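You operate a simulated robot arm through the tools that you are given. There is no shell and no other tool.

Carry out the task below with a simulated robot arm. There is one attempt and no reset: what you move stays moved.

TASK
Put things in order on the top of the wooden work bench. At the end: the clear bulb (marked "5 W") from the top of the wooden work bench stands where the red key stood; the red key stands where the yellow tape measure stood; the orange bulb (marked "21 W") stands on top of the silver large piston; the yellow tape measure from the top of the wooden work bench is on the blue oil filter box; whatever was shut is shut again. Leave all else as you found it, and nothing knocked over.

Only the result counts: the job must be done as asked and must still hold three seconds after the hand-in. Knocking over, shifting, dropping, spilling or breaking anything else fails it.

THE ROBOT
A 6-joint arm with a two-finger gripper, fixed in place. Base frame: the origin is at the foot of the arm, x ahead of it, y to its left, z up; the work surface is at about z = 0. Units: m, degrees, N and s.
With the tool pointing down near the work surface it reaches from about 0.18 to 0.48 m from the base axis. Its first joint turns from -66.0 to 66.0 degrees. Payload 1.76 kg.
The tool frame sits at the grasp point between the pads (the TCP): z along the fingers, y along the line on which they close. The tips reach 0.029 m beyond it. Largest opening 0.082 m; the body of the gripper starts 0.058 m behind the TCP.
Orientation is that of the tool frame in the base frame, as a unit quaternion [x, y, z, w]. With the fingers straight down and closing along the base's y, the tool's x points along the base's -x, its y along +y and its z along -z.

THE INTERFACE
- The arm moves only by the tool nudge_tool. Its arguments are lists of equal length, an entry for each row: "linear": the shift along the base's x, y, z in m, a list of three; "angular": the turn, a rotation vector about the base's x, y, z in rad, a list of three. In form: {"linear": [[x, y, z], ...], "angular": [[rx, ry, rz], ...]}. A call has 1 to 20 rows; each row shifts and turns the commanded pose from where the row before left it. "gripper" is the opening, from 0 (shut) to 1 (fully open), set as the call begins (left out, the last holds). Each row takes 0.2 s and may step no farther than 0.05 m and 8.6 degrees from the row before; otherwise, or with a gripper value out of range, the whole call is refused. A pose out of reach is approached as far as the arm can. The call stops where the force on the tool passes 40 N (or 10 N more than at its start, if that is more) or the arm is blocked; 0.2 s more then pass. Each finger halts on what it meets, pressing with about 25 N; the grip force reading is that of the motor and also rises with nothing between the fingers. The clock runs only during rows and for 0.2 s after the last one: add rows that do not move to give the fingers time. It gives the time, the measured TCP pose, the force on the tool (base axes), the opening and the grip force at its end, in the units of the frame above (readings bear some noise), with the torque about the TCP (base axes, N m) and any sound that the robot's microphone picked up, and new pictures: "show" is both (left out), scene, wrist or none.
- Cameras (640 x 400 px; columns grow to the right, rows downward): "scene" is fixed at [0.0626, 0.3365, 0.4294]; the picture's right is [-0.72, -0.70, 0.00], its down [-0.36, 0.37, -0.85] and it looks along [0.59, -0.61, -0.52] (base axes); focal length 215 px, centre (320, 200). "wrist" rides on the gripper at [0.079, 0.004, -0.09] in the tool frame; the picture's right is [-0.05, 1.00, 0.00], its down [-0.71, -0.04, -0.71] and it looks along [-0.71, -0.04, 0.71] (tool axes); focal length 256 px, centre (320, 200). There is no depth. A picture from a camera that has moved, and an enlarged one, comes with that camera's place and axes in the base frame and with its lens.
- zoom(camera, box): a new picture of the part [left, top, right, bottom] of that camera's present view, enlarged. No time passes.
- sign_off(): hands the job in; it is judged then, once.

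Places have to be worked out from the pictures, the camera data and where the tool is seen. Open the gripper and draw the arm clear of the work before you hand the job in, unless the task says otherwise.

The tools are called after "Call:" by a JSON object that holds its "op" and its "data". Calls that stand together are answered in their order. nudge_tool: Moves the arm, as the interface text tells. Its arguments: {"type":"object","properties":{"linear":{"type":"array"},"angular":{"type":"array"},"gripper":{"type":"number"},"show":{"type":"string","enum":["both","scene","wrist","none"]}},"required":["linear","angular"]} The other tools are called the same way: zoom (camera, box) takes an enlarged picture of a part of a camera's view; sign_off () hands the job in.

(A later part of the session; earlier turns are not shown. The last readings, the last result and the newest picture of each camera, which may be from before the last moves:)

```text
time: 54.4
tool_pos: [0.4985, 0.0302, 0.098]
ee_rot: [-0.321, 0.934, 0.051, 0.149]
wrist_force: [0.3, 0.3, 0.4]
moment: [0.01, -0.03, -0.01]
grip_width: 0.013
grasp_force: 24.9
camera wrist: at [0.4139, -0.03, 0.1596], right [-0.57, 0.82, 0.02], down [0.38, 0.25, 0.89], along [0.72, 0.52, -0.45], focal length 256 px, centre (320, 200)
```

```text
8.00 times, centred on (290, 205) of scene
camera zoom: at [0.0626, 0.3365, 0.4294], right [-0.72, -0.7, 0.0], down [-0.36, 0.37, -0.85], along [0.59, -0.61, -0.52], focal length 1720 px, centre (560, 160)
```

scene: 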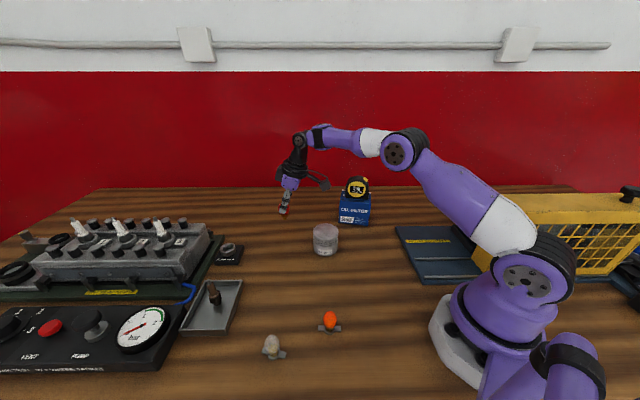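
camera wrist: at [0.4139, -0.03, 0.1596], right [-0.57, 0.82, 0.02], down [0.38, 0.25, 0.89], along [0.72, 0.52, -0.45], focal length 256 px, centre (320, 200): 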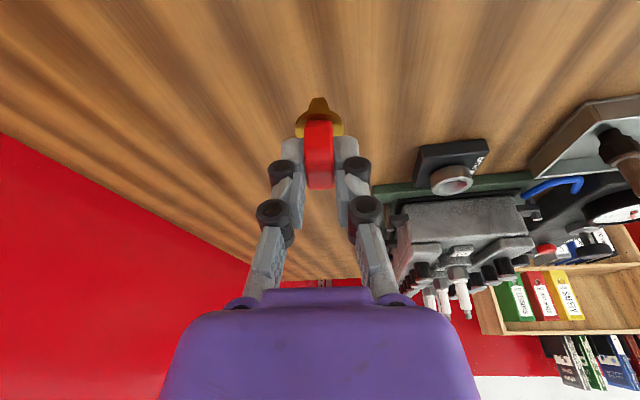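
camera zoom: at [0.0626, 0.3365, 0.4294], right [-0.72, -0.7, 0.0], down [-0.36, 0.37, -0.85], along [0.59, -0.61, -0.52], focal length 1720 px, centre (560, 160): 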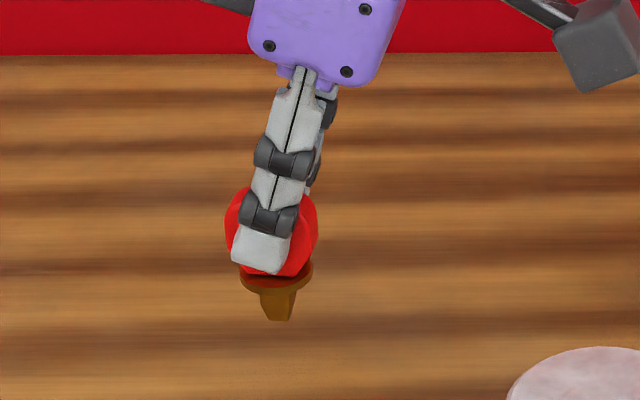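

The key hangs upright in the grip. I carry it across to above the tape's old spot at constant height and orientation.

Call:
{"op": "nudge_tool", "data": {"linear": [[-0.0256, 0.0258, 0], [-0.0256, 0.0258, 0], [-0.0256, 0.0258, 0], [0, 0, 0]], "angular": [[0, 0, 0], [0, 0, 0], [0, 0, 0], [0, 0, 0]], "show": "none"}}

Call:
{"op": "nudge_tool", "data": {"linear": [[-0.0256, 0.0258, 0], [-0.0256, 0.0258, 0], [-0.0256, 0.0258, 0], [0, 0, 0]], "angular": [[0, 0, 0], [0, 0, 0], [0, 0, 0], [0, 0, 0]], "show": "both"}}

```text
time: 55.4
tool_pos: [0.422, 0.1079, 0.1]
ee_rot: [-0.322, 0.933, 0.051, 0.148]
wrist_force: [0.0, -0.4, -1.0]
moment: [-0.01, 0.03, 0.0]
grip_width: 0.0128
grasp_force: 24.6
```

```text
time: 56.4
tool_pos: [0.3446, 0.1854, 0.0991]
ee_rot: [-0.322, 0.934, 0.051, 0.148]
wrist_force: [-0.1, -0.1, -0.8]
moment: [-0.01, -0.03, -0.03]
grip_width: 0.0132
grasp_force: 24.7
camera wrist: at [0.2597, 0.1252, 0.1602], right [-0.57, 0.82, 0.02], down [0.38, 0.25, 0.89], along [0.72, 0.52, -0.45], focal length 256 px, centre (320, 200)
```

scene: 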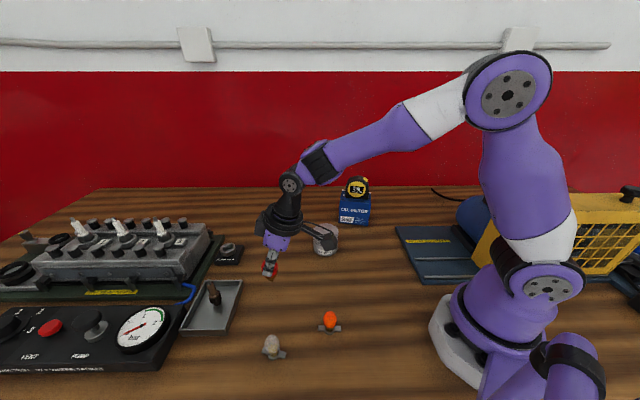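
wrist: 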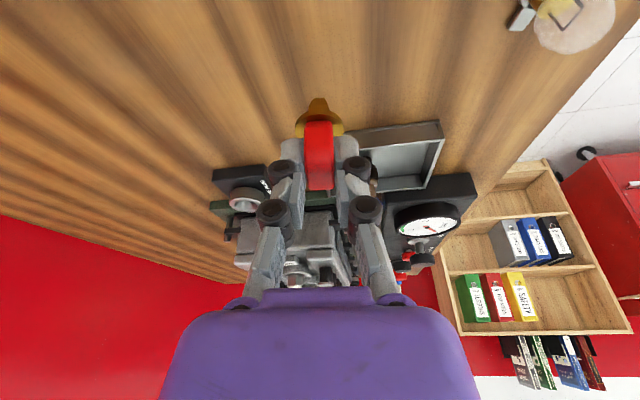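

Above the tape's former spot. I lower to about 4 mm above expected contact, then creep down.

Call:
{"op": "nudge_tool", "data": {"linear": [[0, 0, -0.014], [0, 0, -0.012], [0, 0, -0.008], [0, 0, -0.003], [0, 0, 0]], "angular": [[0, 0, 0], [0, 0, 0], [0, 0, 0], [0, 0, 0], [0, 0, 0]], "show": "none"}}

Call:
{"op": "nudge_tool", "data": {"linear": [[0, 0, -0.0015], [0, 0, 0]], "angular": [[0, 0, 0], [0, 0, 0]], "show": "none"}}

Call:
{"op": "zoom", "data": {"camera": "scene", "box": [240, 250, 310, 310]}}

```text
time: 57.6
tool_pos: [0.3452, 0.1843, 0.063]
ee_rot: [-0.321, 0.934, 0.051, 0.148]
wrist_force: [-0.4, 0.8, -0.1]
moment: [-0.02, -0.01, -0.06]
grip_width: 0.0127
grasp_force: 24.7
```

```text
time: 58.2
tool_pos: [0.3451, 0.1858, 0.0595]
ee_rot: [-0.322, 0.934, 0.051, 0.148]
wrist_force: [-0.2, 0.6, -0.1]
moment: [-0.01, 0.03, -0.01]
grip_width: 0.0129
grasp_force: 25.1
```

```text
6.67 times, centred on (275, 280) of scene
camera zoom: at [0.0626, 0.3365, 0.4294], right [-0.72, -0.7, 0.0], down [-0.36, 0.37, -0.85], along [0.59, -0.61, -0.52], focal length 1433 px, centre (620, -333)
```

zoom: 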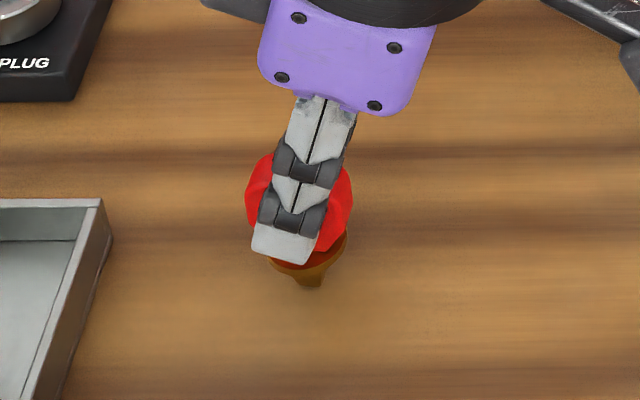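

The foot is over about (0.351, 0.187), right where the tape stood. I creep down by 1 mm steps, watching for contact.

Call:
{"op": "nudge_tool", "data": {"linear": [[0, 0, -0.001], [0, 0, 0]], "angular": [[0, 0, 0], [0, 0, 0]], "show": "none"}}

Call:
{"op": "nudge_tool", "data": {"linear": [[0, 0, -0.001], [0, 0, 0]], "angular": [[0, 0, 0], [0, 0, 0]], "show": "none"}}

```text
time: 58.8
tool_pos: [0.3447, 0.1857, 0.0594]
ee_rot: [-0.321, 0.934, 0.052, 0.149]
wrist_force: [-0.7, -0.5, -0.1]
moment: [0.01, 0.0, -0.02]
grip_width: 0.0127
grasp_force: 25.2
```

```text
time: 59.4
tool_pos: [0.345, 0.1855, 0.0581]
ee_rot: [-0.321, 0.934, 0.051, 0.148]
wrist_force: [-2.2, -1.8, 11.3]
moment: [-0.07, 0.16, 0.0]
grip_width: 0.0126
grasp_force: 25.1
```

Contact (11 N). I relax slightly and open the fingers part-way to release the key.

Call:
{"op": "nudge_tool", "data": {"linear": [[0, 0, 0.0007], [0, 0, 0]], "angular": [[0, 0, 0], [0, 0, 0]], "show": "none"}}

Call:
{"op": "nudge_tool", "data": {"linear": [[0, 0, 0], [0, 0, 0], [0, 0, 0]], "angular": [[0, 0, 0], [0, 0, 0], [0, 0, 0]], "gripper": 0.5, "show": "wrist"}}

Call:
{"op": "zoom", "data": {"camera": "scene", "box": [240, 250, 310, 310]}}

```text
time: 60.0
tool_pos: [0.3439, 0.1858, 0.0593]
ee_rot: [-0.321, 0.934, 0.051, 0.149]
wrist_force: [0.9, 0.2, 3.1]
moment: [0.07, -0.07, 0.02]
grip_width: 0.0129
grasp_force: 24.7
```

```text
time: 60.8
tool_pos: [0.3444, 0.1859, 0.0584]
ee_rot: [-0.322, 0.934, 0.051, 0.148]
wrist_force: [0.4, 0.0, -1.0]
moment: [0.02, -0.02, 0.01]
grip_width: 0.0408
grasp_force: 0.0
camera wrist: at [0.2603, 0.1252, 0.1197], right [-0.58, 0.82, 0.02], down [0.38, 0.25, 0.89], along [0.72, 0.52, -0.45], focal length 256 px, centre (320, 200)
```

wrist: 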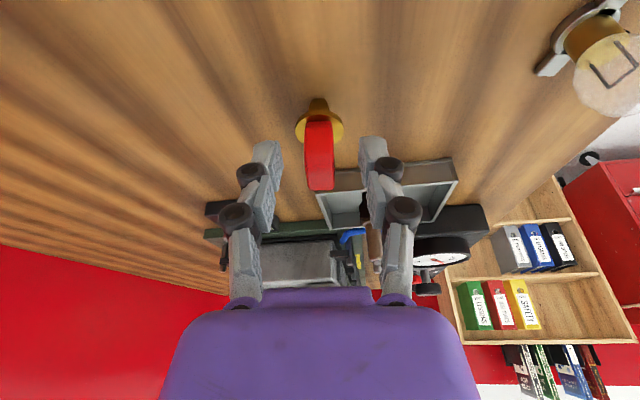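

```text
6.67 times, centred on (275, 280) of scene
camera zoom: at [0.0626, 0.3365, 0.4294], right [-0.72, -0.7, 0.0], down [-0.36, 0.37, -0.85], along [0.59, -0.61, -0.52], focal length 1433 px, centre (620, -333)
```

zoom: 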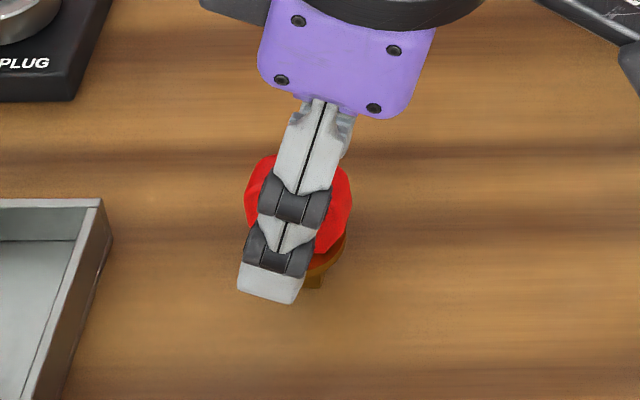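

The key stands free. I open wider and lift straight up.

Call:
{"op": "nudge_tool", "data": {"linear": [[0, 0, 0], [0, 0, 0], [0, 0, 0.01], [0, 0, 0.02], [0, 0, 0.03], [0, 0, 0.02], [0, 0, 0]], "angular": [[0, 0, 0], [0, 0, 0], [0, 0, 0], [0, 0, 0], [0, 0, 0], [0, 0, 0], [0, 0, 0]], "gripper": 0.8, "show": "both"}}

Call:
{"op": "zoom", "data": {"camera": "scene", "box": [230, 240, 350, 370]}}

```text
time: 62.4
tool_pos: [0.3461, 0.1851, 0.1387]
ee_rot: [-0.322, 0.934, 0.051, 0.148]
wrist_force: [0.5, 0.4, -0.5]
moment: [-0.01, -0.03, 0.0]
grip_width: 0.0658
grasp_force: 0.1
camera wrist: at [0.2607, 0.1248, 0.1995], right [-0.58, 0.82, 0.02], down [0.38, 0.25, 0.89], along [0.72, 0.52, -0.45], focal length 256 px, centre (320, 200)
```

scene: 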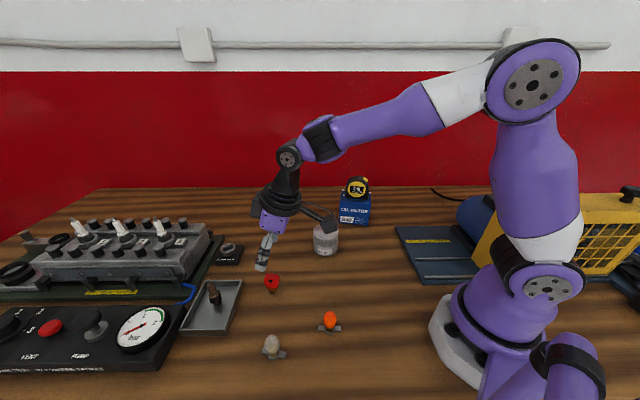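
wrist: 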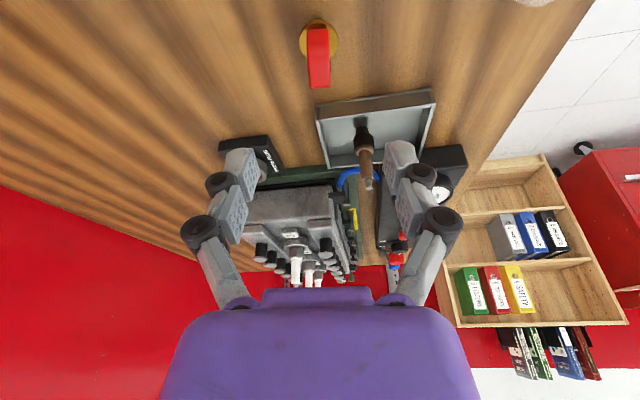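

```text
3.08 times, centred on (290, 305) of scene
camera zoom: at [0.0626, 0.3365, 0.4294], right [-0.72, -0.7, 0.0], down [-0.36, 0.37, -0.85], along [0.59, -0.61, -0.52], focal length 662 px, centre (412, -123)
```

zoom: 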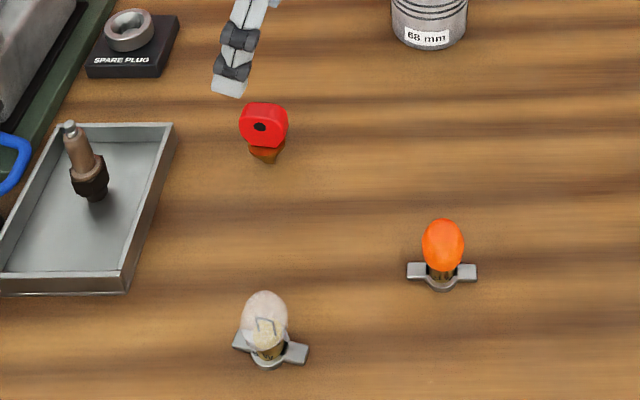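

The key now stands where the tape was. Next I move back so the wrist camera looks at the clear bulb from close by.

Call:
{"op": "nudge_tool", "data": {"linear": [[-0.03, 0.011, 0.004], [-0.03, 0.011, 0.004], [-0.03, 0.011, 0.004], [-0.03, 0.011, 0], [0, 0, 0]], "angular": [[0, 0, 0], [0, 0, 0], [0, 0, 0], [0, 0, 0], [0, 0, 0]], "gripper": 1, "show": "both"}}

```text
time: 63.6
tool_pos: [0.2257, 0.2291, 0.1508]
ee_rot: [-0.321, 0.934, 0.051, 0.148]
wrist_force: [-0.8, 0.4, 0.1]
moment: [-0.01, -0.03, 0.01]
grip_width: 0.0819
grasp_force: 0.0
camera wrist: at [0.1403, 0.169, 0.2113], right [-0.57, 0.82, 0.02], down [0.38, 0.25, 0.89], along [0.73, 0.52, -0.45], focal length 256 px, centre (320, 200)
```

scene: 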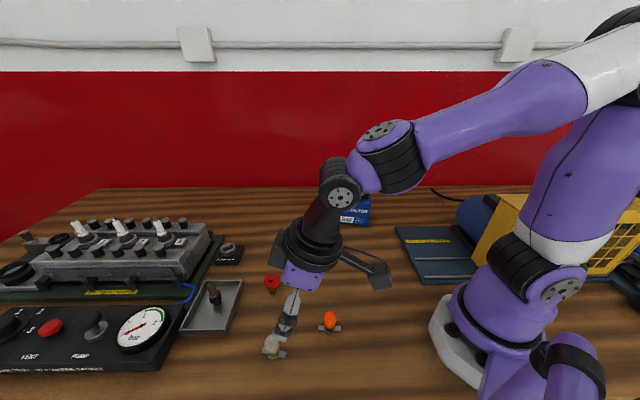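
wrist: 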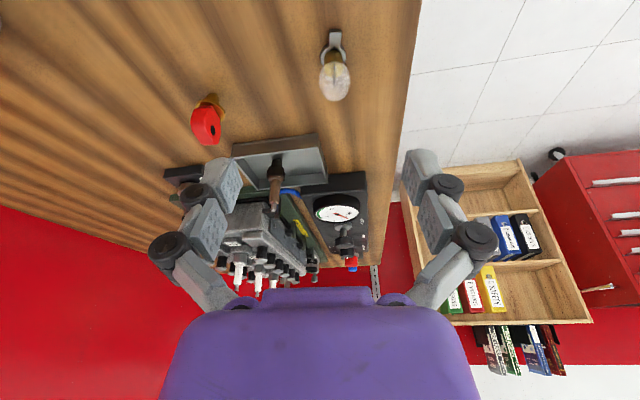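

The clear bulb is now in good view of the wrist camera; I zoom on it to measure its place, size and base.

Call:
{"op": "zoom", "data": {"camera": "wrist", "box": [290, 20, 380, 110]}}

Call:
{"op": "zoom", "data": {"camera": "scene", "box": [250, 320, 300, 370]}}

```text
4.44 times, centred on (335, 65) of wrist
camera zoom: at [0.1403, 0.169, 0.2113], right [-0.57, 0.82, 0.02], down [0.38, 0.25, 0.89], along [0.73, 0.52, -0.45], focal length 1138 px, centre (253, 800)
```

zoom: 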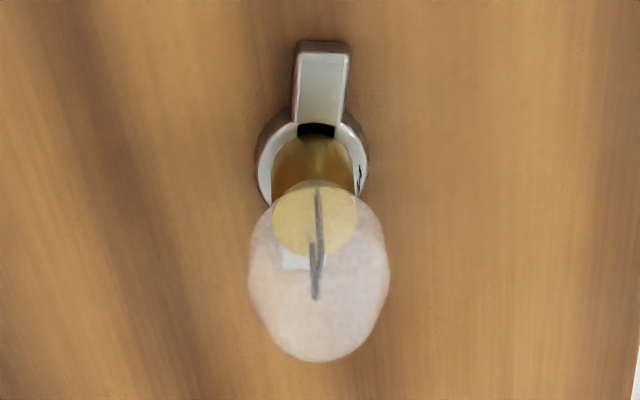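

```text
8.00 times, centred on (275, 345) of scene
camera zoom: at [0.0626, 0.3365, 0.4294], right [-0.72, -0.7, 0.0], down [-0.36, 0.37, -0.85], along [0.59, -0.61, -0.52], focal length 1720 px, centre (680, -960)
```

zoom: 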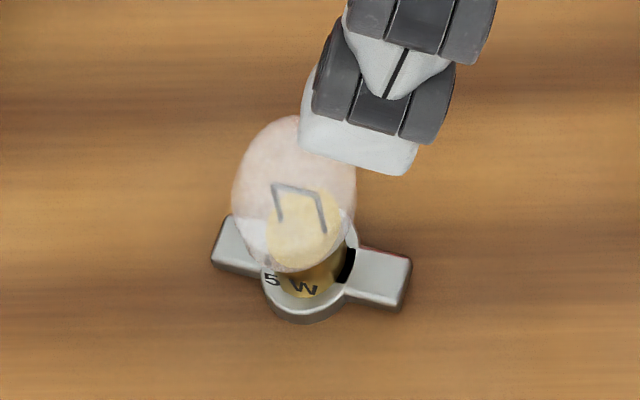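

The clear bulb is at about (0.2465, 0.2627), glass 25 mm wide with its equator near z = 0.037; the wings run along the tool's x, so the fingers will close beside them. I move over it and descend part-way for a check.

Call:
{"op": "nudge_tool", "data": {"linear": [[0.0092, 0.0159, -0.012], [0.0092, 0.0159, -0.013], [0, 0, -0.02], [0, 0, -0.01], [0, 0, 0]], "angular": [[0, 0, 0], [0, 0, 0], [0, 0, 0], [0, 0, 0], [0, 0, 0]], "gripper": 1, "show": "both"}}

Call:
{"op": "zoom", "data": {"camera": "wrist", "box": [220, 40, 420, 200]}}

```text
time: 64.8
tool_pos: [0.243, 0.2623, 0.0959]
ee_rot: [-0.322, 0.934, 0.05, 0.149]
wrist_force: [-0.5, -0.1, -0.2]
moment: [0.01, -0.01, -0.02]
grip_width: 0.0816
grasp_force: 0.0
camera wrist: at [0.1588, 0.2007, 0.157], right [-0.58, 0.82, 0.02], down [0.38, 0.25, 0.89], along [0.72, 0.52, -0.45], focal length 256 px, centre (320, 200)
```

scene: 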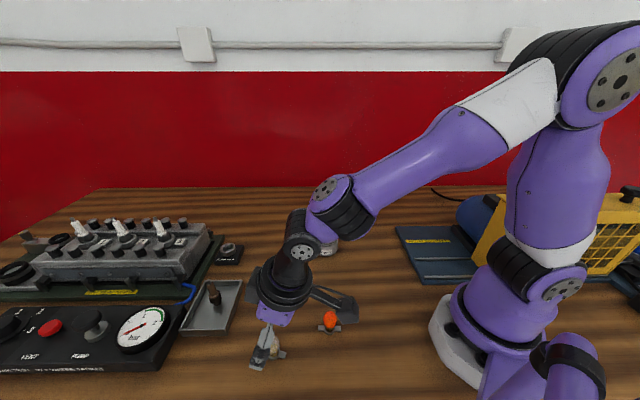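
wrist: 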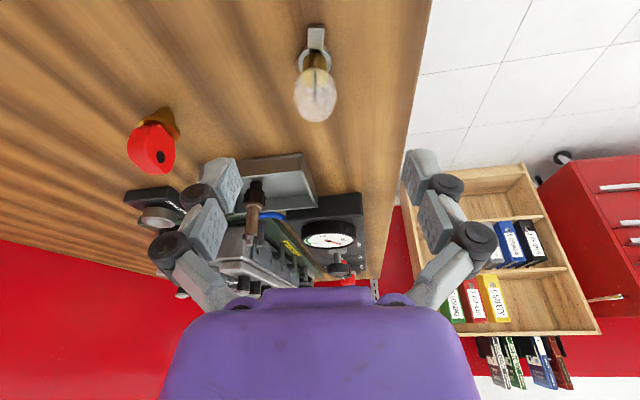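

```text
2.50 times, centred on (320, 120) of wrist
camera zoom: at [0.1588, 0.2007, 0.157], right [-0.58, 0.82, 0.02], down [0.38, 0.25, 0.89], along [0.72, 0.52, -0.45], focal length 640 px, centre (320, 400)
```

zoom: 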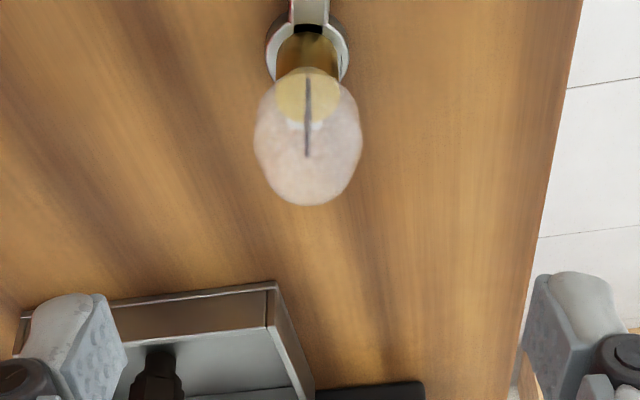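

The bulb is about 3 mm toward one finger; I correct for this and descend to z ≈ 0.046, around the glass.

Call:
{"op": "nudge_tool", "data": {"linear": [[0.0006, -0.0034, -0.005], [0, 0, -0.015], [0, 0, -0.015], [0, 0, -0.01], [0, 0, -0.005], [0, 0, 0]], "angular": [[0, 0, 0], [0, 0, 0], [0, 0, 0], [0, 0, 0], [0, 0, 0], [0, 0, 0]], "gripper": 1, "show": "both"}}

Call:
{"op": "zoom", "data": {"camera": "wrist", "box": [220, 80, 420, 240]}}

Call:
{"op": "zoom", "data": {"camera": "scene", "box": [235, 300, 315, 380]}}

```text
time: 66.2
tool_pos: [0.2434, 0.2586, 0.0462]
ee_rot: [-0.322, 0.934, 0.051, 0.148]
wrist_force: [-0.4, 0.2, 0.0]
moment: [-0.03, -0.02, 0.0]
grip_width: 0.082
grasp_force: 0.1
camera wrist: at [0.1597, 0.1978, 0.1071], right [-0.58, 0.82, 0.02], down [0.38, 0.25, 0.89], along [0.72, 0.52, -0.45], focal length 256 px, centre (320, 200)
```

scene: 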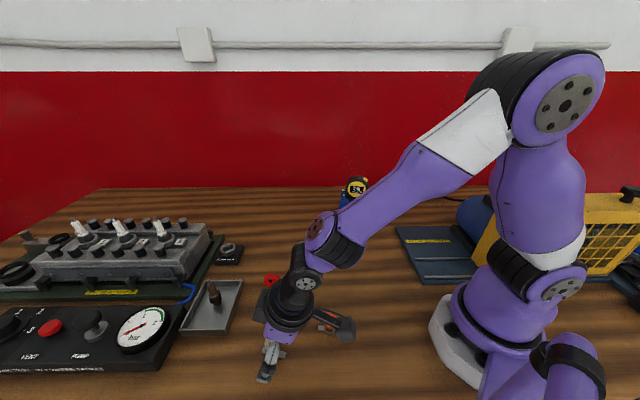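
wrist: 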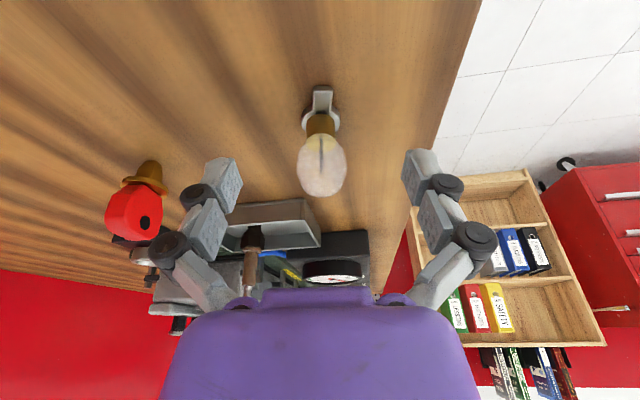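

```text
2.50 times, centred on (320, 160) of wrist
camera zoom: at [0.1597, 0.1978, 0.1071], right [-0.58, 0.82, 0.02], down [0.38, 0.25, 0.89], along [0.72, 0.52, -0.45], focal length 640 px, centre (320, 300)
```

zoom: 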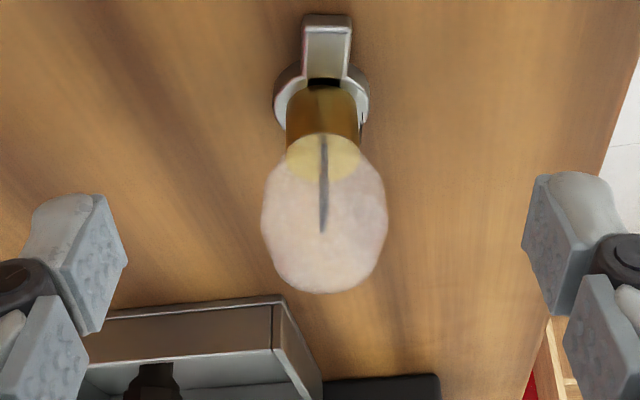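

```text
5.00 times, centred on (275, 340) of scene
camera zoom: at [0.0626, 0.3365, 0.4294], right [-0.72, -0.7, 0.0], down [-0.36, 0.37, -0.85], along [0.59, -0.61, -0.52], focal length 1075 px, centre (545, -500)
```

zoom: 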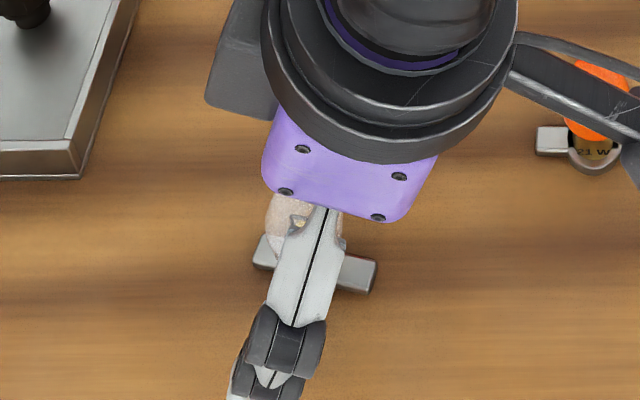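

Well centred. I close part-way first to confirm symmetry, then grip.

Call:
{"op": "nudge_tool", "data": {"linear": [[0, 0, 0], [0, 0, 0], [0, 0, 0]], "angular": [[0, 0, 0], [0, 0, 0], [0, 0, 0]], "gripper": 0.45, "show": "none"}}

Call:
{"op": "zoom", "data": {"camera": "wrist", "box": [220, 80, 420, 240]}}

```text
time: 67.0
tool_pos: [0.2441, 0.2577, 0.0473]
ee_rot: [-0.321, 0.934, 0.051, 0.149]
wrist_force: [0.6, 0.8, 0.2]
moment: [-0.01, 0.01, -0.02]
grip_width: 0.0368
grasp_force: 0.0
```

```text
2.50 times, centred on (320, 160) of wrist
camera zoom: at [0.1597, 0.1978, 0.1072], right [-0.58, 0.82, 0.02], down [0.38, 0.25, 0.89], along [0.72, 0.52, -0.45], focal length 640 px, centre (320, 300)
```

zoom: 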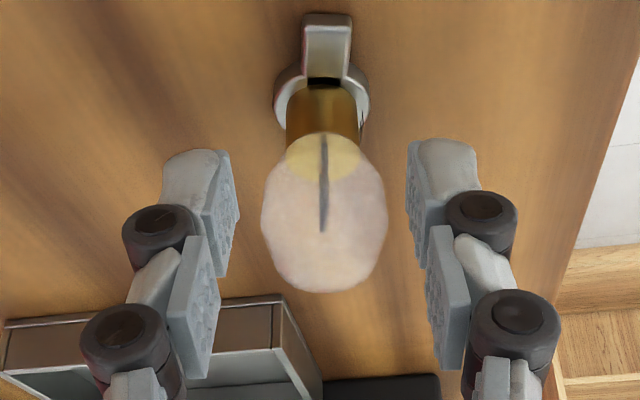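

Symmetric, with the distal pads level with the glass. I close to grip.

Call:
{"op": "nudge_tool", "data": {"linear": [[0, 0, 0], [0, 0, 0], [0, 0, 0]], "angular": [[0, 0, 0], [0, 0, 0], [0, 0, 0]], "gripper": 0, "show": "none"}}

Call:
{"op": "zoom", "data": {"camera": "wrist", "box": [220, 80, 420, 240]}}

Call:
{"op": "zoom", "data": {"camera": "scene", "box": [235, 300, 315, 380]}}

```text
time: 67.8
tool_pos: [0.2447, 0.2586, 0.0464]
ee_rot: [-0.321, 0.934, 0.051, 0.149]
wrist_force: [-0.5, 0.4, 4.7]
moment: [0.03, -0.02, 0.0]
grip_width: 0.0231
grasp_force: 24.5
```

```text
2.50 times, centred on (320, 160) of wrist
camera zoom: at [0.1598, 0.198, 0.1073], right [-0.58, 0.82, 0.02], down [0.38, 0.25, 0.89], along [0.72, 0.52, -0.45], focal length 640 px, centre (320, 300)
```

zoom: 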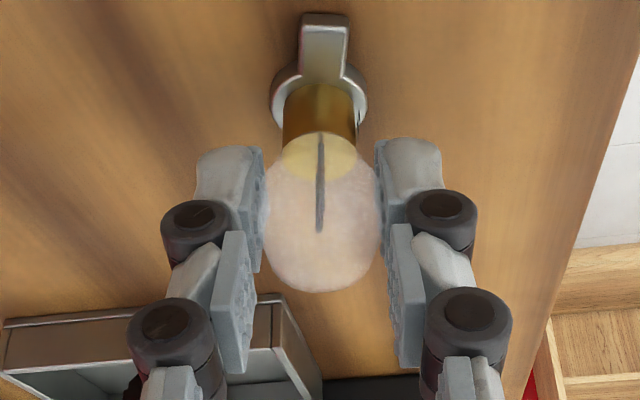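

```text
5.00 times, centred on (275, 340) of scene
camera zoom: at [0.0626, 0.3365, 0.4294], right [-0.72, -0.7, 0.0], down [-0.36, 0.37, -0.85], along [0.59, -0.61, -0.52], focal length 1075 px, centre (545, -500)
```

zoom: 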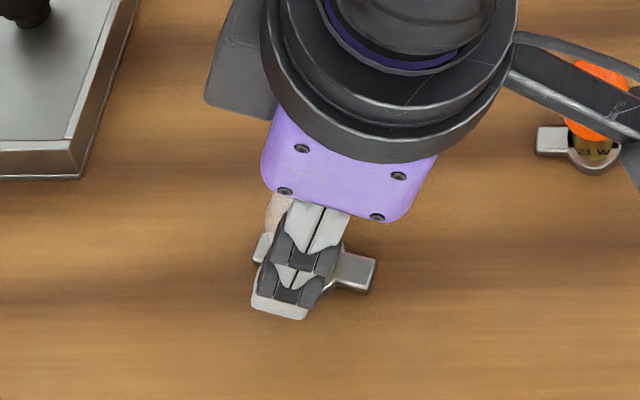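

Gripped at 23 mm with the bulb still upright. I lift slowly a centimetre and look whether the ringed base comes along.

Call:
{"op": "nudge_tool", "data": {"linear": [[0, 0, 0.003], [0, 0, 0.004], [0, 0, 0.005], [0, 0, 0]], "angular": [[0, 0, 0], [0, 0, 0], [0, 0, 0], [0, 0, 0]], "show": "none"}}

Call:
{"op": "zoom", "data": {"camera": "wrist", "box": [220, 80, 420, 240]}}

Call:
{"op": "zoom", "data": {"camera": "scene", "box": [235, 300, 315, 380]}}

```text
time: 68.8
tool_pos: [0.2453, 0.2583, 0.0589]
ee_rot: [-0.322, 0.934, 0.052, 0.148]
wrist_force: [0.0, 1.3, 0.4]
moment: [-0.03, 0.01, 0.0]
grip_width: 0.0229
grasp_force: 25.0
```

```text
2.50 times, centred on (320, 160) of wrist
camera zoom: at [0.1599, 0.1977, 0.119], right [-0.58, 0.82, 0.02], down [0.38, 0.25, 0.89], along [0.72, 0.52, -0.45], focal length 640 px, centre (320, 300)
```

zoom: 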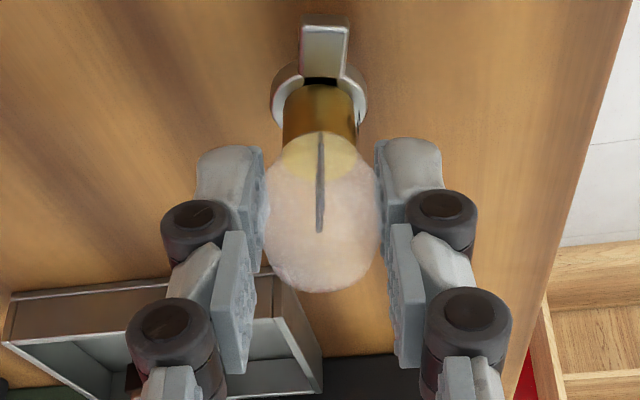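

```text
5.00 times, centred on (275, 340) of scene
camera zoom: at [0.0626, 0.3365, 0.4294], right [-0.72, -0.7, 0.0], down [-0.36, 0.37, -0.85], along [0.59, -0.61, -0.52], focal length 1075 px, centre (545, -500)
```

zoom: 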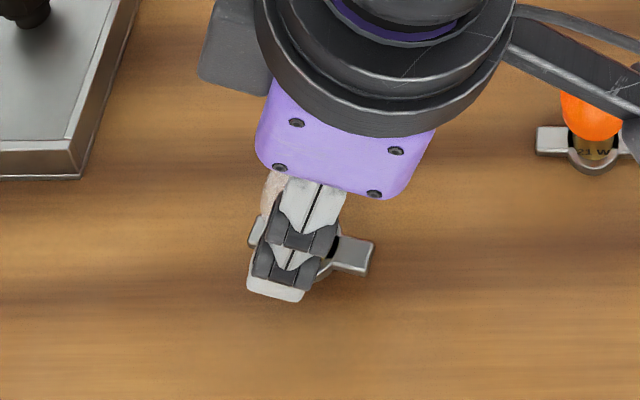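

The winged base is part of the bulb and came up with it. I lift higher and carry it over, passing well above the key, to the key's old spot.

Call:
{"op": "nudge_tool", "data": {"linear": [[0, 0, 0.02], [0, 0, 0.025], [0, 0, 0.025], [0.0283, -0.0251, 0], [0.0283, -0.0251, 0], [0.0283, -0.0251, 0], [0.0283, -0.0251, 0], [0.0283, -0.0251, 0], [0, 0, 0]], "angular": [[0, 0, 0], [0, 0, 0], [0, 0, 0], [0, 0, 0], [0, 0, 0], [0, 0, 0], [0, 0, 0], [0, 0, 0], [0, 0, 0]], "show": "both"}}

```text
time: 70.8
tool_pos: [0.3868, 0.1314, 0.1291]
ee_rot: [-0.321, 0.934, 0.051, 0.148]
wrist_force: [0.3, -0.3, -0.4]
moment: [0.02, 0.01, 0.03]
grip_width: 0.0231
grasp_force: 24.6
camera wrist: at [0.301, 0.0714, 0.1894], right [-0.58, 0.82, 0.02], down [0.38, 0.25, 0.89], along [0.72, 0.52, -0.45], focal length 256 px, centre (320, 200)
```

scene: 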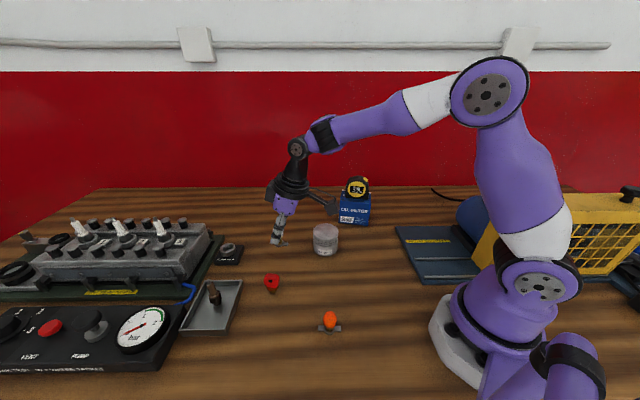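
wrist: 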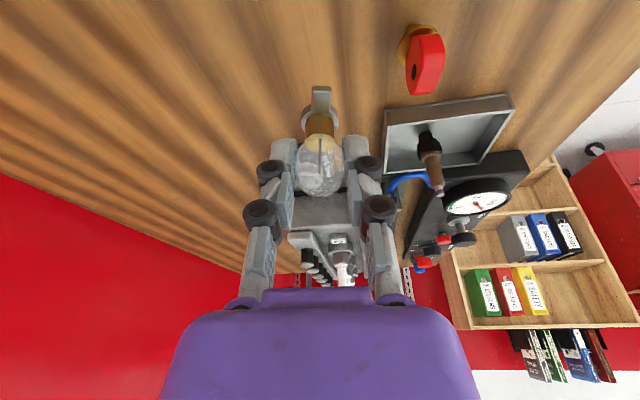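

On course. I finish the carry, dropping to z ≈ 0.10 before full extension.

Call:
{"op": "nudge_tool", "data": {"linear": [[0.0283, -0.0249, -0.012], [0.0283, -0.0249, -0.012], [0, 0, 0]], "angular": [[0, 0, 0], [0, 0, 0], [0, 0, 0]], "show": "none"}}

Call:
{"op": "nudge_tool", "data": {"linear": [[0.0283, -0.0249, -0.004], [0.0283, -0.0247, -0.004], [0, 0, 0]], "angular": [[0, 0, 0], [0, 0, 0], [0, 0, 0]], "show": "both"}}

```text
time: 71.6
tool_pos: [0.4424, 0.0818, 0.1047]
ee_rot: [-0.322, 0.934, 0.051, 0.149]
wrist_force: [-0.5, -1.1, -0.6]
moment: [-0.01, 0.0, -0.01]
grip_width: 0.0231
grasp_force: 24.9
```

```text
time: 72.4
tool_pos: [0.4992, 0.0332, 0.0974]
ee_rot: [-0.322, 0.934, 0.051, 0.147]
wrist_force: [-0.1, 0.3, -0.1]
moment: [0.03, 0.01, 0.01]
grip_width: 0.0232
grasp_force: 24.4
camera wrist: at [0.4138, -0.0274, 0.1572], right [-0.58, 0.82, 0.02], down [0.38, 0.25, 0.89], along [0.72, 0.52, -0.45], focal length 256 px, centre (320, 200)
```

scene: 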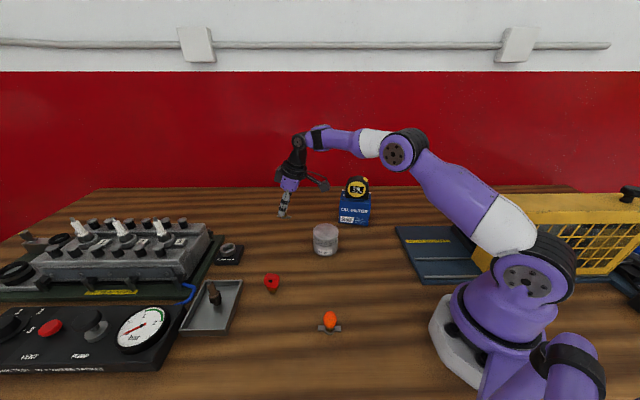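
wrist: 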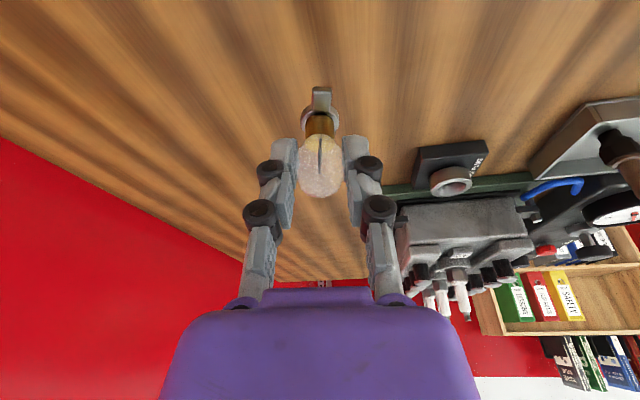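

In position above the key's old spot. I lower to about 4 mm above contact, then creep.

Call:
{"op": "nudge_tool", "data": {"linear": [[0, 0, -0.014], [0, 0, -0.014], [0, 0, -0.012], [0, 0, -0.006], [0, 0, 0]], "angular": [[0, 0, 0], [0, 0, 0], [0, 0, 0], [0, 0, 0], [0, 0, 0]], "show": "none"}}

Call:
{"op": "nudge_tool", "data": {"linear": [[0, 0, -0.0025], [0, 0, 0]], "angular": [[0, 0, 0], [0, 0, 0]], "show": "none"}}

Call:
{"op": "zoom", "data": {"camera": "scene", "box": [260, 190, 320, 250]}}

```text
time: 73.6
tool_pos: [0.4998, 0.0335, 0.0515]
ee_rot: [-0.321, 0.934, 0.051, 0.149]
wrist_force: [-0.2, 0.3, 0.0]
moment: [0.0, -0.01, 0.01]
grip_width: 0.0237
grasp_force: 24.9
```

```text
time: 74.2
tool_pos: [0.4995, 0.0328, 0.0484]
ee_rot: [-0.321, 0.934, 0.051, 0.148]
wrist_force: [-0.8, -0.6, 0.1]
moment: [0.02, -0.02, 0.01]
grip_width: 0.0231
grasp_force: 24.8
```

```text
6.67 times, centred on (290, 220) of scene
camera zoom: at [0.0626, 0.3365, 0.4294], right [-0.72, -0.7, 0.0], down [-0.36, 0.37, -0.85], along [0.59, -0.61, -0.52], focal length 1433 px, centre (520, 67)
```

zoom: 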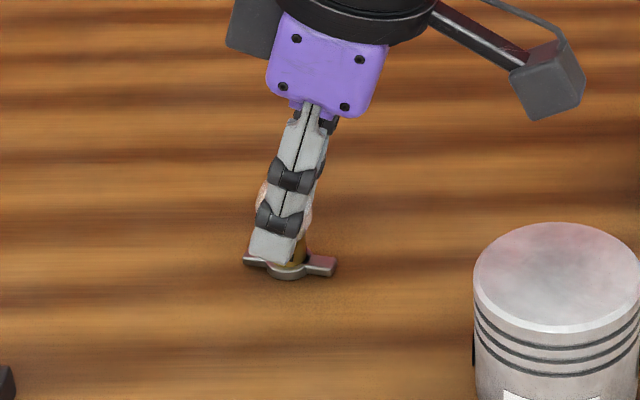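

About 2 mm above the bench and on the spot. I creep down to contact.

Call:
{"op": "nudge_tool", "data": {"linear": [[0, 0, -0.001], [0, 0, 0]], "angular": [[0, 0, 0], [0, 0, 0]], "show": "none"}}

Call:
{"op": "nudge_tool", "data": {"linear": [[0, 0, -0.001], [0, 0, 0]], "angular": [[0, 0, 0], [0, 0, 0]], "show": "none"}}

Call:
{"op": "nudge_tool", "data": {"linear": [[0, 0, -0.001], [0, 0, 0]], "angular": [[0, 0, 0], [0, 0, 0]], "show": "none"}}

```text
time: 74.8
tool_pos: [0.4989, 0.0333, 0.0479]
ee_rot: [-0.322, 0.934, 0.052, 0.149]
wrist_force: [-0.5, -0.5, 0.3]
moment: [-0.03, 0.01, 0.0]
grip_width: 0.0231
grasp_force: 25.0
```

```text
time: 75.4
tool_pos: [0.5, 0.033, 0.0465]
ee_rot: [-0.323, 0.933, 0.05, 0.149]
wrist_force: [-3.2, -0.7, 12.0]
moment: [-0.04, 0.07, 0.01]
grip_width: 0.023
grasp_force: 25.4
```

```text
time: 76.0
tool_pos: [0.499, 0.0342, 0.0462]
ee_rot: [-0.322, 0.933, 0.051, 0.15]
wrist_force: [-0.7, 0.7, 15.7]
moment: [0.09, -0.09, 0.01]
grip_width: 0.0233
grasp_force: 25.1
```

Contact is firm (≈15 N). I ease up by 1 mm and open part-way to release.

Call:
{"op": "nudge_tool", "data": {"linear": [[0, 0, 0.001], [0, 0, 0]], "angular": [[0, 0, 0], [0, 0, 0]], "show": "none"}}

Call:
{"op": "nudge_tool", "data": {"linear": [[0, 0, 0], [0, 0, 0], [0, 0, 0]], "angular": [[0, 0, 0], [0, 0, 0], [0, 0, 0]], "gripper": 0.6, "show": "wrist"}}

Call:
{"op": "zoom", "data": {"camera": "scene", "box": [260, 190, 320, 250]}}

```text
time: 76.6
tool_pos: [0.4991, 0.0326, 0.0454]
ee_rot: [-0.321, 0.934, 0.051, 0.149]
wrist_force: [2.5, 0.3, 5.2]
moment: [0.09, -0.18, -0.01]
grip_width: 0.0231
grasp_force: 24.9
```

```text
time: 77.4
tool_pos: [0.4999, 0.0332, 0.0447]
ee_rot: [-0.321, 0.934, 0.051, 0.148]
wrist_force: [0.4, 0.2, -0.3]
moment: [0.01, 0.0, 0.0]
grip_width: 0.0493
grasp_force: 0.0
camera wrist: at [0.4142, -0.0273, 0.1066], right [-0.58, 0.82, 0.02], down [0.38, 0.25, 0.89], along [0.72, 0.52, -0.45], focal length 256 px, centre (320, 200)
```

wrist: 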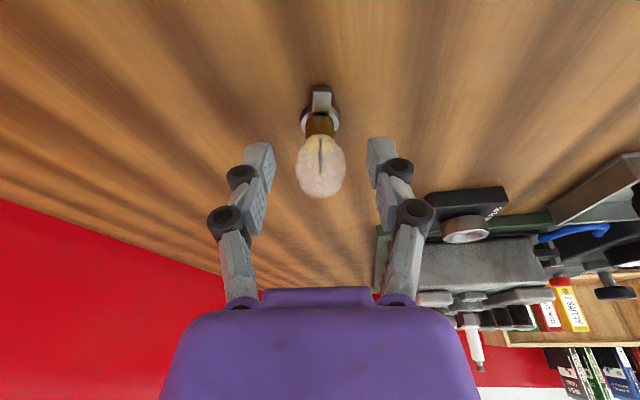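

```text
6.67 times, centred on (290, 220) of scene
camera zoom: at [0.0626, 0.3365, 0.4294], right [-0.72, -0.7, 0.0], down [-0.36, 0.37, -0.85], along [0.59, -0.61, -0.52], focal length 1433 px, centre (520, 67)
```

zoom: 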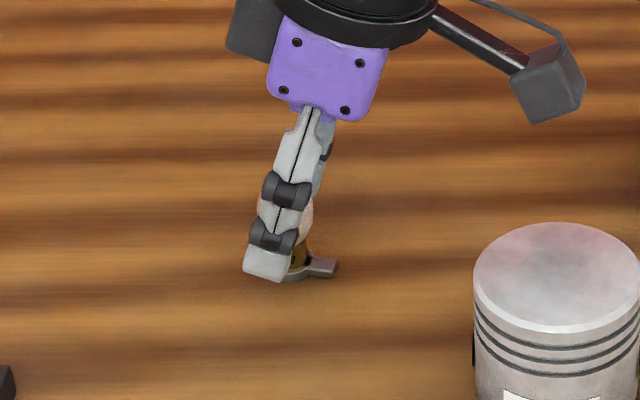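

The clear bulb stands on the key's spot. I open wider, rise to z ≈ 0.10 and retract toward the base.

Call:
{"op": "nudge_tool", "data": {"linear": [[0, 0, 0], [0, 0, 0], [0, 0, 0.01], [0, 0, 0.02], [0, 0, 0.025], [0, 0, 0]], "angular": [[0, 0, 0], [0, 0, 0], [0, 0, 0], [0, 0, 0], [0, 0, 0], [0, 0, 0]], "gripper": 0.9, "show": "none"}}

Call:
{"op": "nudge_tool", "data": {"linear": [[-0.03, 0.018, 0.008], [-0.03, 0.018, 0.008], [-0.03, 0.018, 0.008], [0, 0, 0]], "angular": [[0, 0, 0], [0, 0, 0], [0, 0, 0], [0, 0, 0]], "gripper": 0.9, "show": "both"}}

Call:
{"op": "zoom", "data": {"camera": "scene", "box": [260, 190, 340, 250]}}

```text
time: 78.8
tool_pos: [0.4996, 0.0319, 0.1007]
ee_rot: [-0.322, 0.934, 0.051, 0.148]
wrist_force: [0.0, 0.1, -0.5]
moment: [0.0, -0.02, -0.03]
grip_width: 0.074
grasp_force: 0.1
```

```text
time: 79.8
tool_pos: [0.4077, 0.0879, 0.1251]
ee_rot: [-0.322, 0.934, 0.051, 0.148]
wrist_force: [-0.5, -0.3, 0.0]
moment: [0.01, -0.01, 0.01]
grip_width: 0.0738
grasp_force: 0.1
camera wrist: at [0.3232, 0.0276, 0.1856], right [-0.58, 0.82, 0.02], down [0.38, 0.25, 0.89], along [0.72, 0.52, -0.45], focal length 256 px, centre (320, 200)
```

scene: 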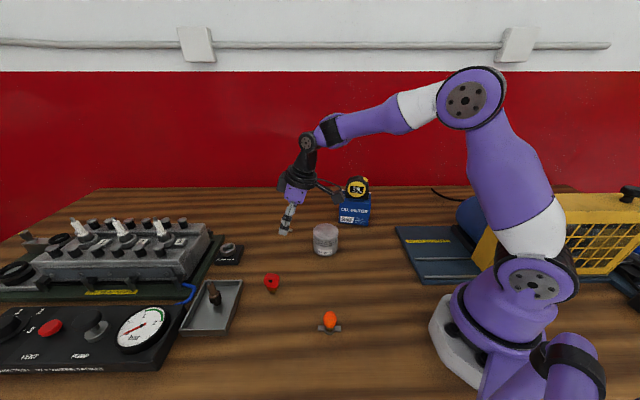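
wrist: 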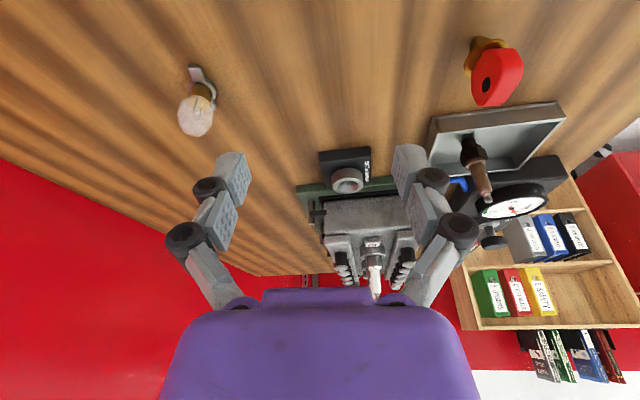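

```text
6.67 times, centred on (300, 220) of scene
camera zoom: at [0.0626, 0.3365, 0.4294], right [-0.72, -0.7, 0.0], down [-0.36, 0.37, -0.85], along [0.59, -0.61, -0.52], focal length 1433 px, centre (453, 67)
```

zoom: 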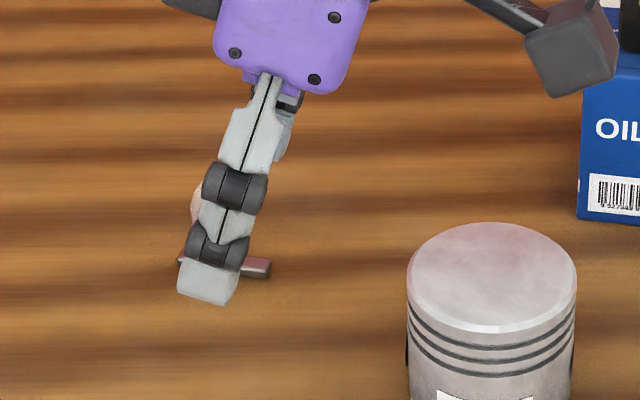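

The clear bulb stands well. Next the orange bulb: I return the tool to vertical, set yaw to about 44° (across its wings), and move back over it at z ≈ 0.16.

Call:
{"op": "nudge_tool", "data": {"linear": [[-0.03, 0.008, 0.008], [-0.03, 0.008, 0.008], [-0.03, 0.012, 0.008], [0, 0, 0]], "angular": [[-0.0657, 0.0828, 0], [-0.0657, 0.0828, 0], [-0.0657, 0.0828, 0], [0, 0, 0]], "gripper": 1, "show": "none"}}

Call:
{"op": "nudge_tool", "data": {"linear": [[-0.036, 0.016, 0.004], [-0.036, 0.016, 0.004], [-0.036, 0.016, 0.004], [0, 0, 0]], "angular": [[0, 0, 0.035], [0, 0, 0.035], [0, 0, 0.035], [0, 0, 0]], "show": "both"}}

```text
time: 80.8
tool_pos: [0.3179, 0.1167, 0.1496]
ee_rot: [-0.325, 0.946, -0.001, -0.001]
wrist_force: [-0.4, 0.4, -0.4]
moment: [-0.05, -0.04, 0.02]
grip_width: 0.0822
grasp_force: 0.1
```

```text
time: 81.8
tool_pos: [0.2104, 0.1635, 0.161]
ee_rot: [-0.374, 0.927, -0.001, 0.0]
wrist_force: [-0.1, 0.1, -0.1]
moment: [-0.02, 0.02, 0.0]
grip_width: 0.0824
grasp_force: 0.1
camera wrist: at [0.15, 0.1115, 0.2503], right [-0.66, 0.75, 0.0], down [0.53, 0.47, 0.71], along [0.53, 0.46, -0.71], focal length 256 px, centre (320, 200)
```

scene: 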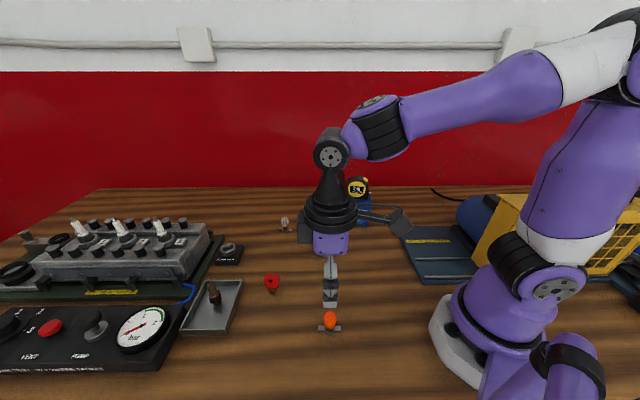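
wrist: 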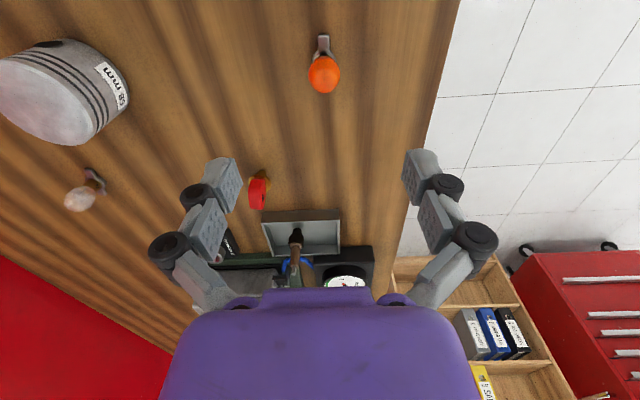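

The tool is vertical and the orange bulb is in view, nearly centred. I zoom in to measure it and also the piston.

Call:
{"op": "zoom", "data": {"camera": "wrist", "box": [280, 20, 370, 110]}}

Call:
{"op": "zoom", "data": {"camera": "scene", "box": [305, 300, 355, 345]}}

Call:
{"op": "zoom", "data": {"camera": "scene", "box": [265, 200, 325, 250]}}

```text
4.44 times, centred on (325, 65) of wrist
camera zoom: at [0.15, 0.1115, 0.2503], right [-0.66, 0.75, 0.0], down [0.53, 0.47, 0.71], along [0.53, 0.46, -0.71], focal length 1138 px, centre (298, 800)
```

zoom: 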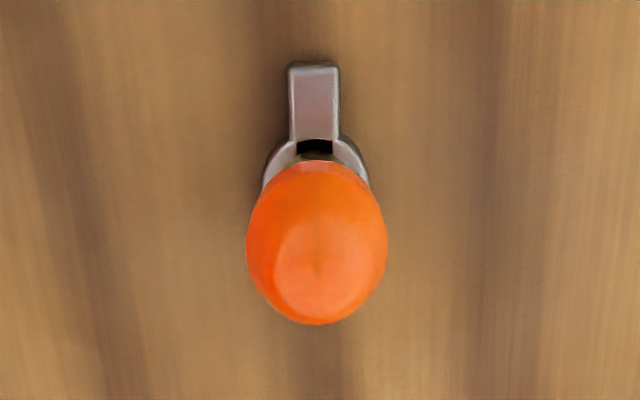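

```text
8.89 times, centred on (330, 322) of scene
camera zoom: at [0.0626, 0.3365, 0.4294], right [-0.72, -0.7, 0.0], down [-0.36, 0.37, -0.85], along [0.59, -0.61, -0.52], focal length 1911 px, centre (231, -889)
```

zoom: 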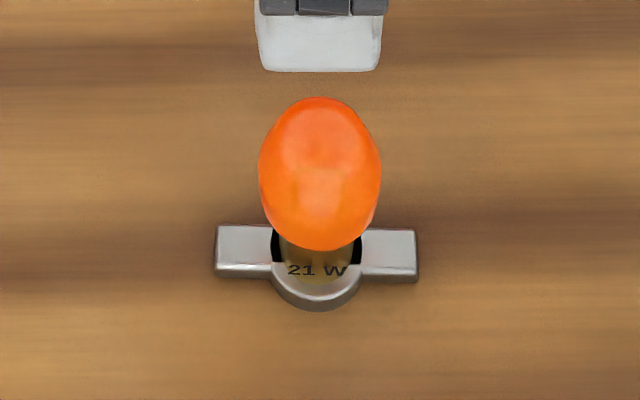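

```text
8.00 times, centred on (295, 225) of scene
camera zoom: at [0.0626, 0.3365, 0.4294], right [-0.72, -0.7, 0.0], down [-0.36, 0.37, -0.85], along [0.59, -0.61, -0.52], focal length 1720 px, centre (520, 0)
```

zoom: 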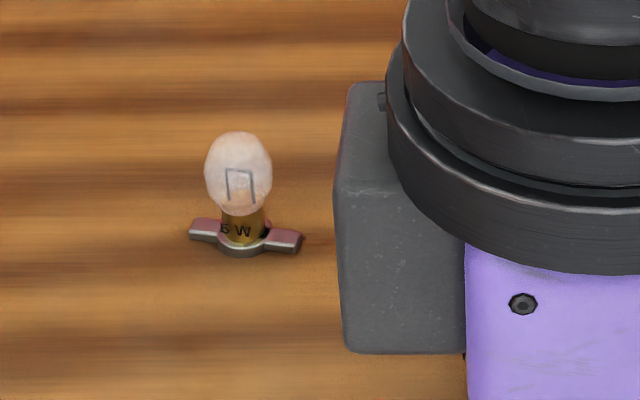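

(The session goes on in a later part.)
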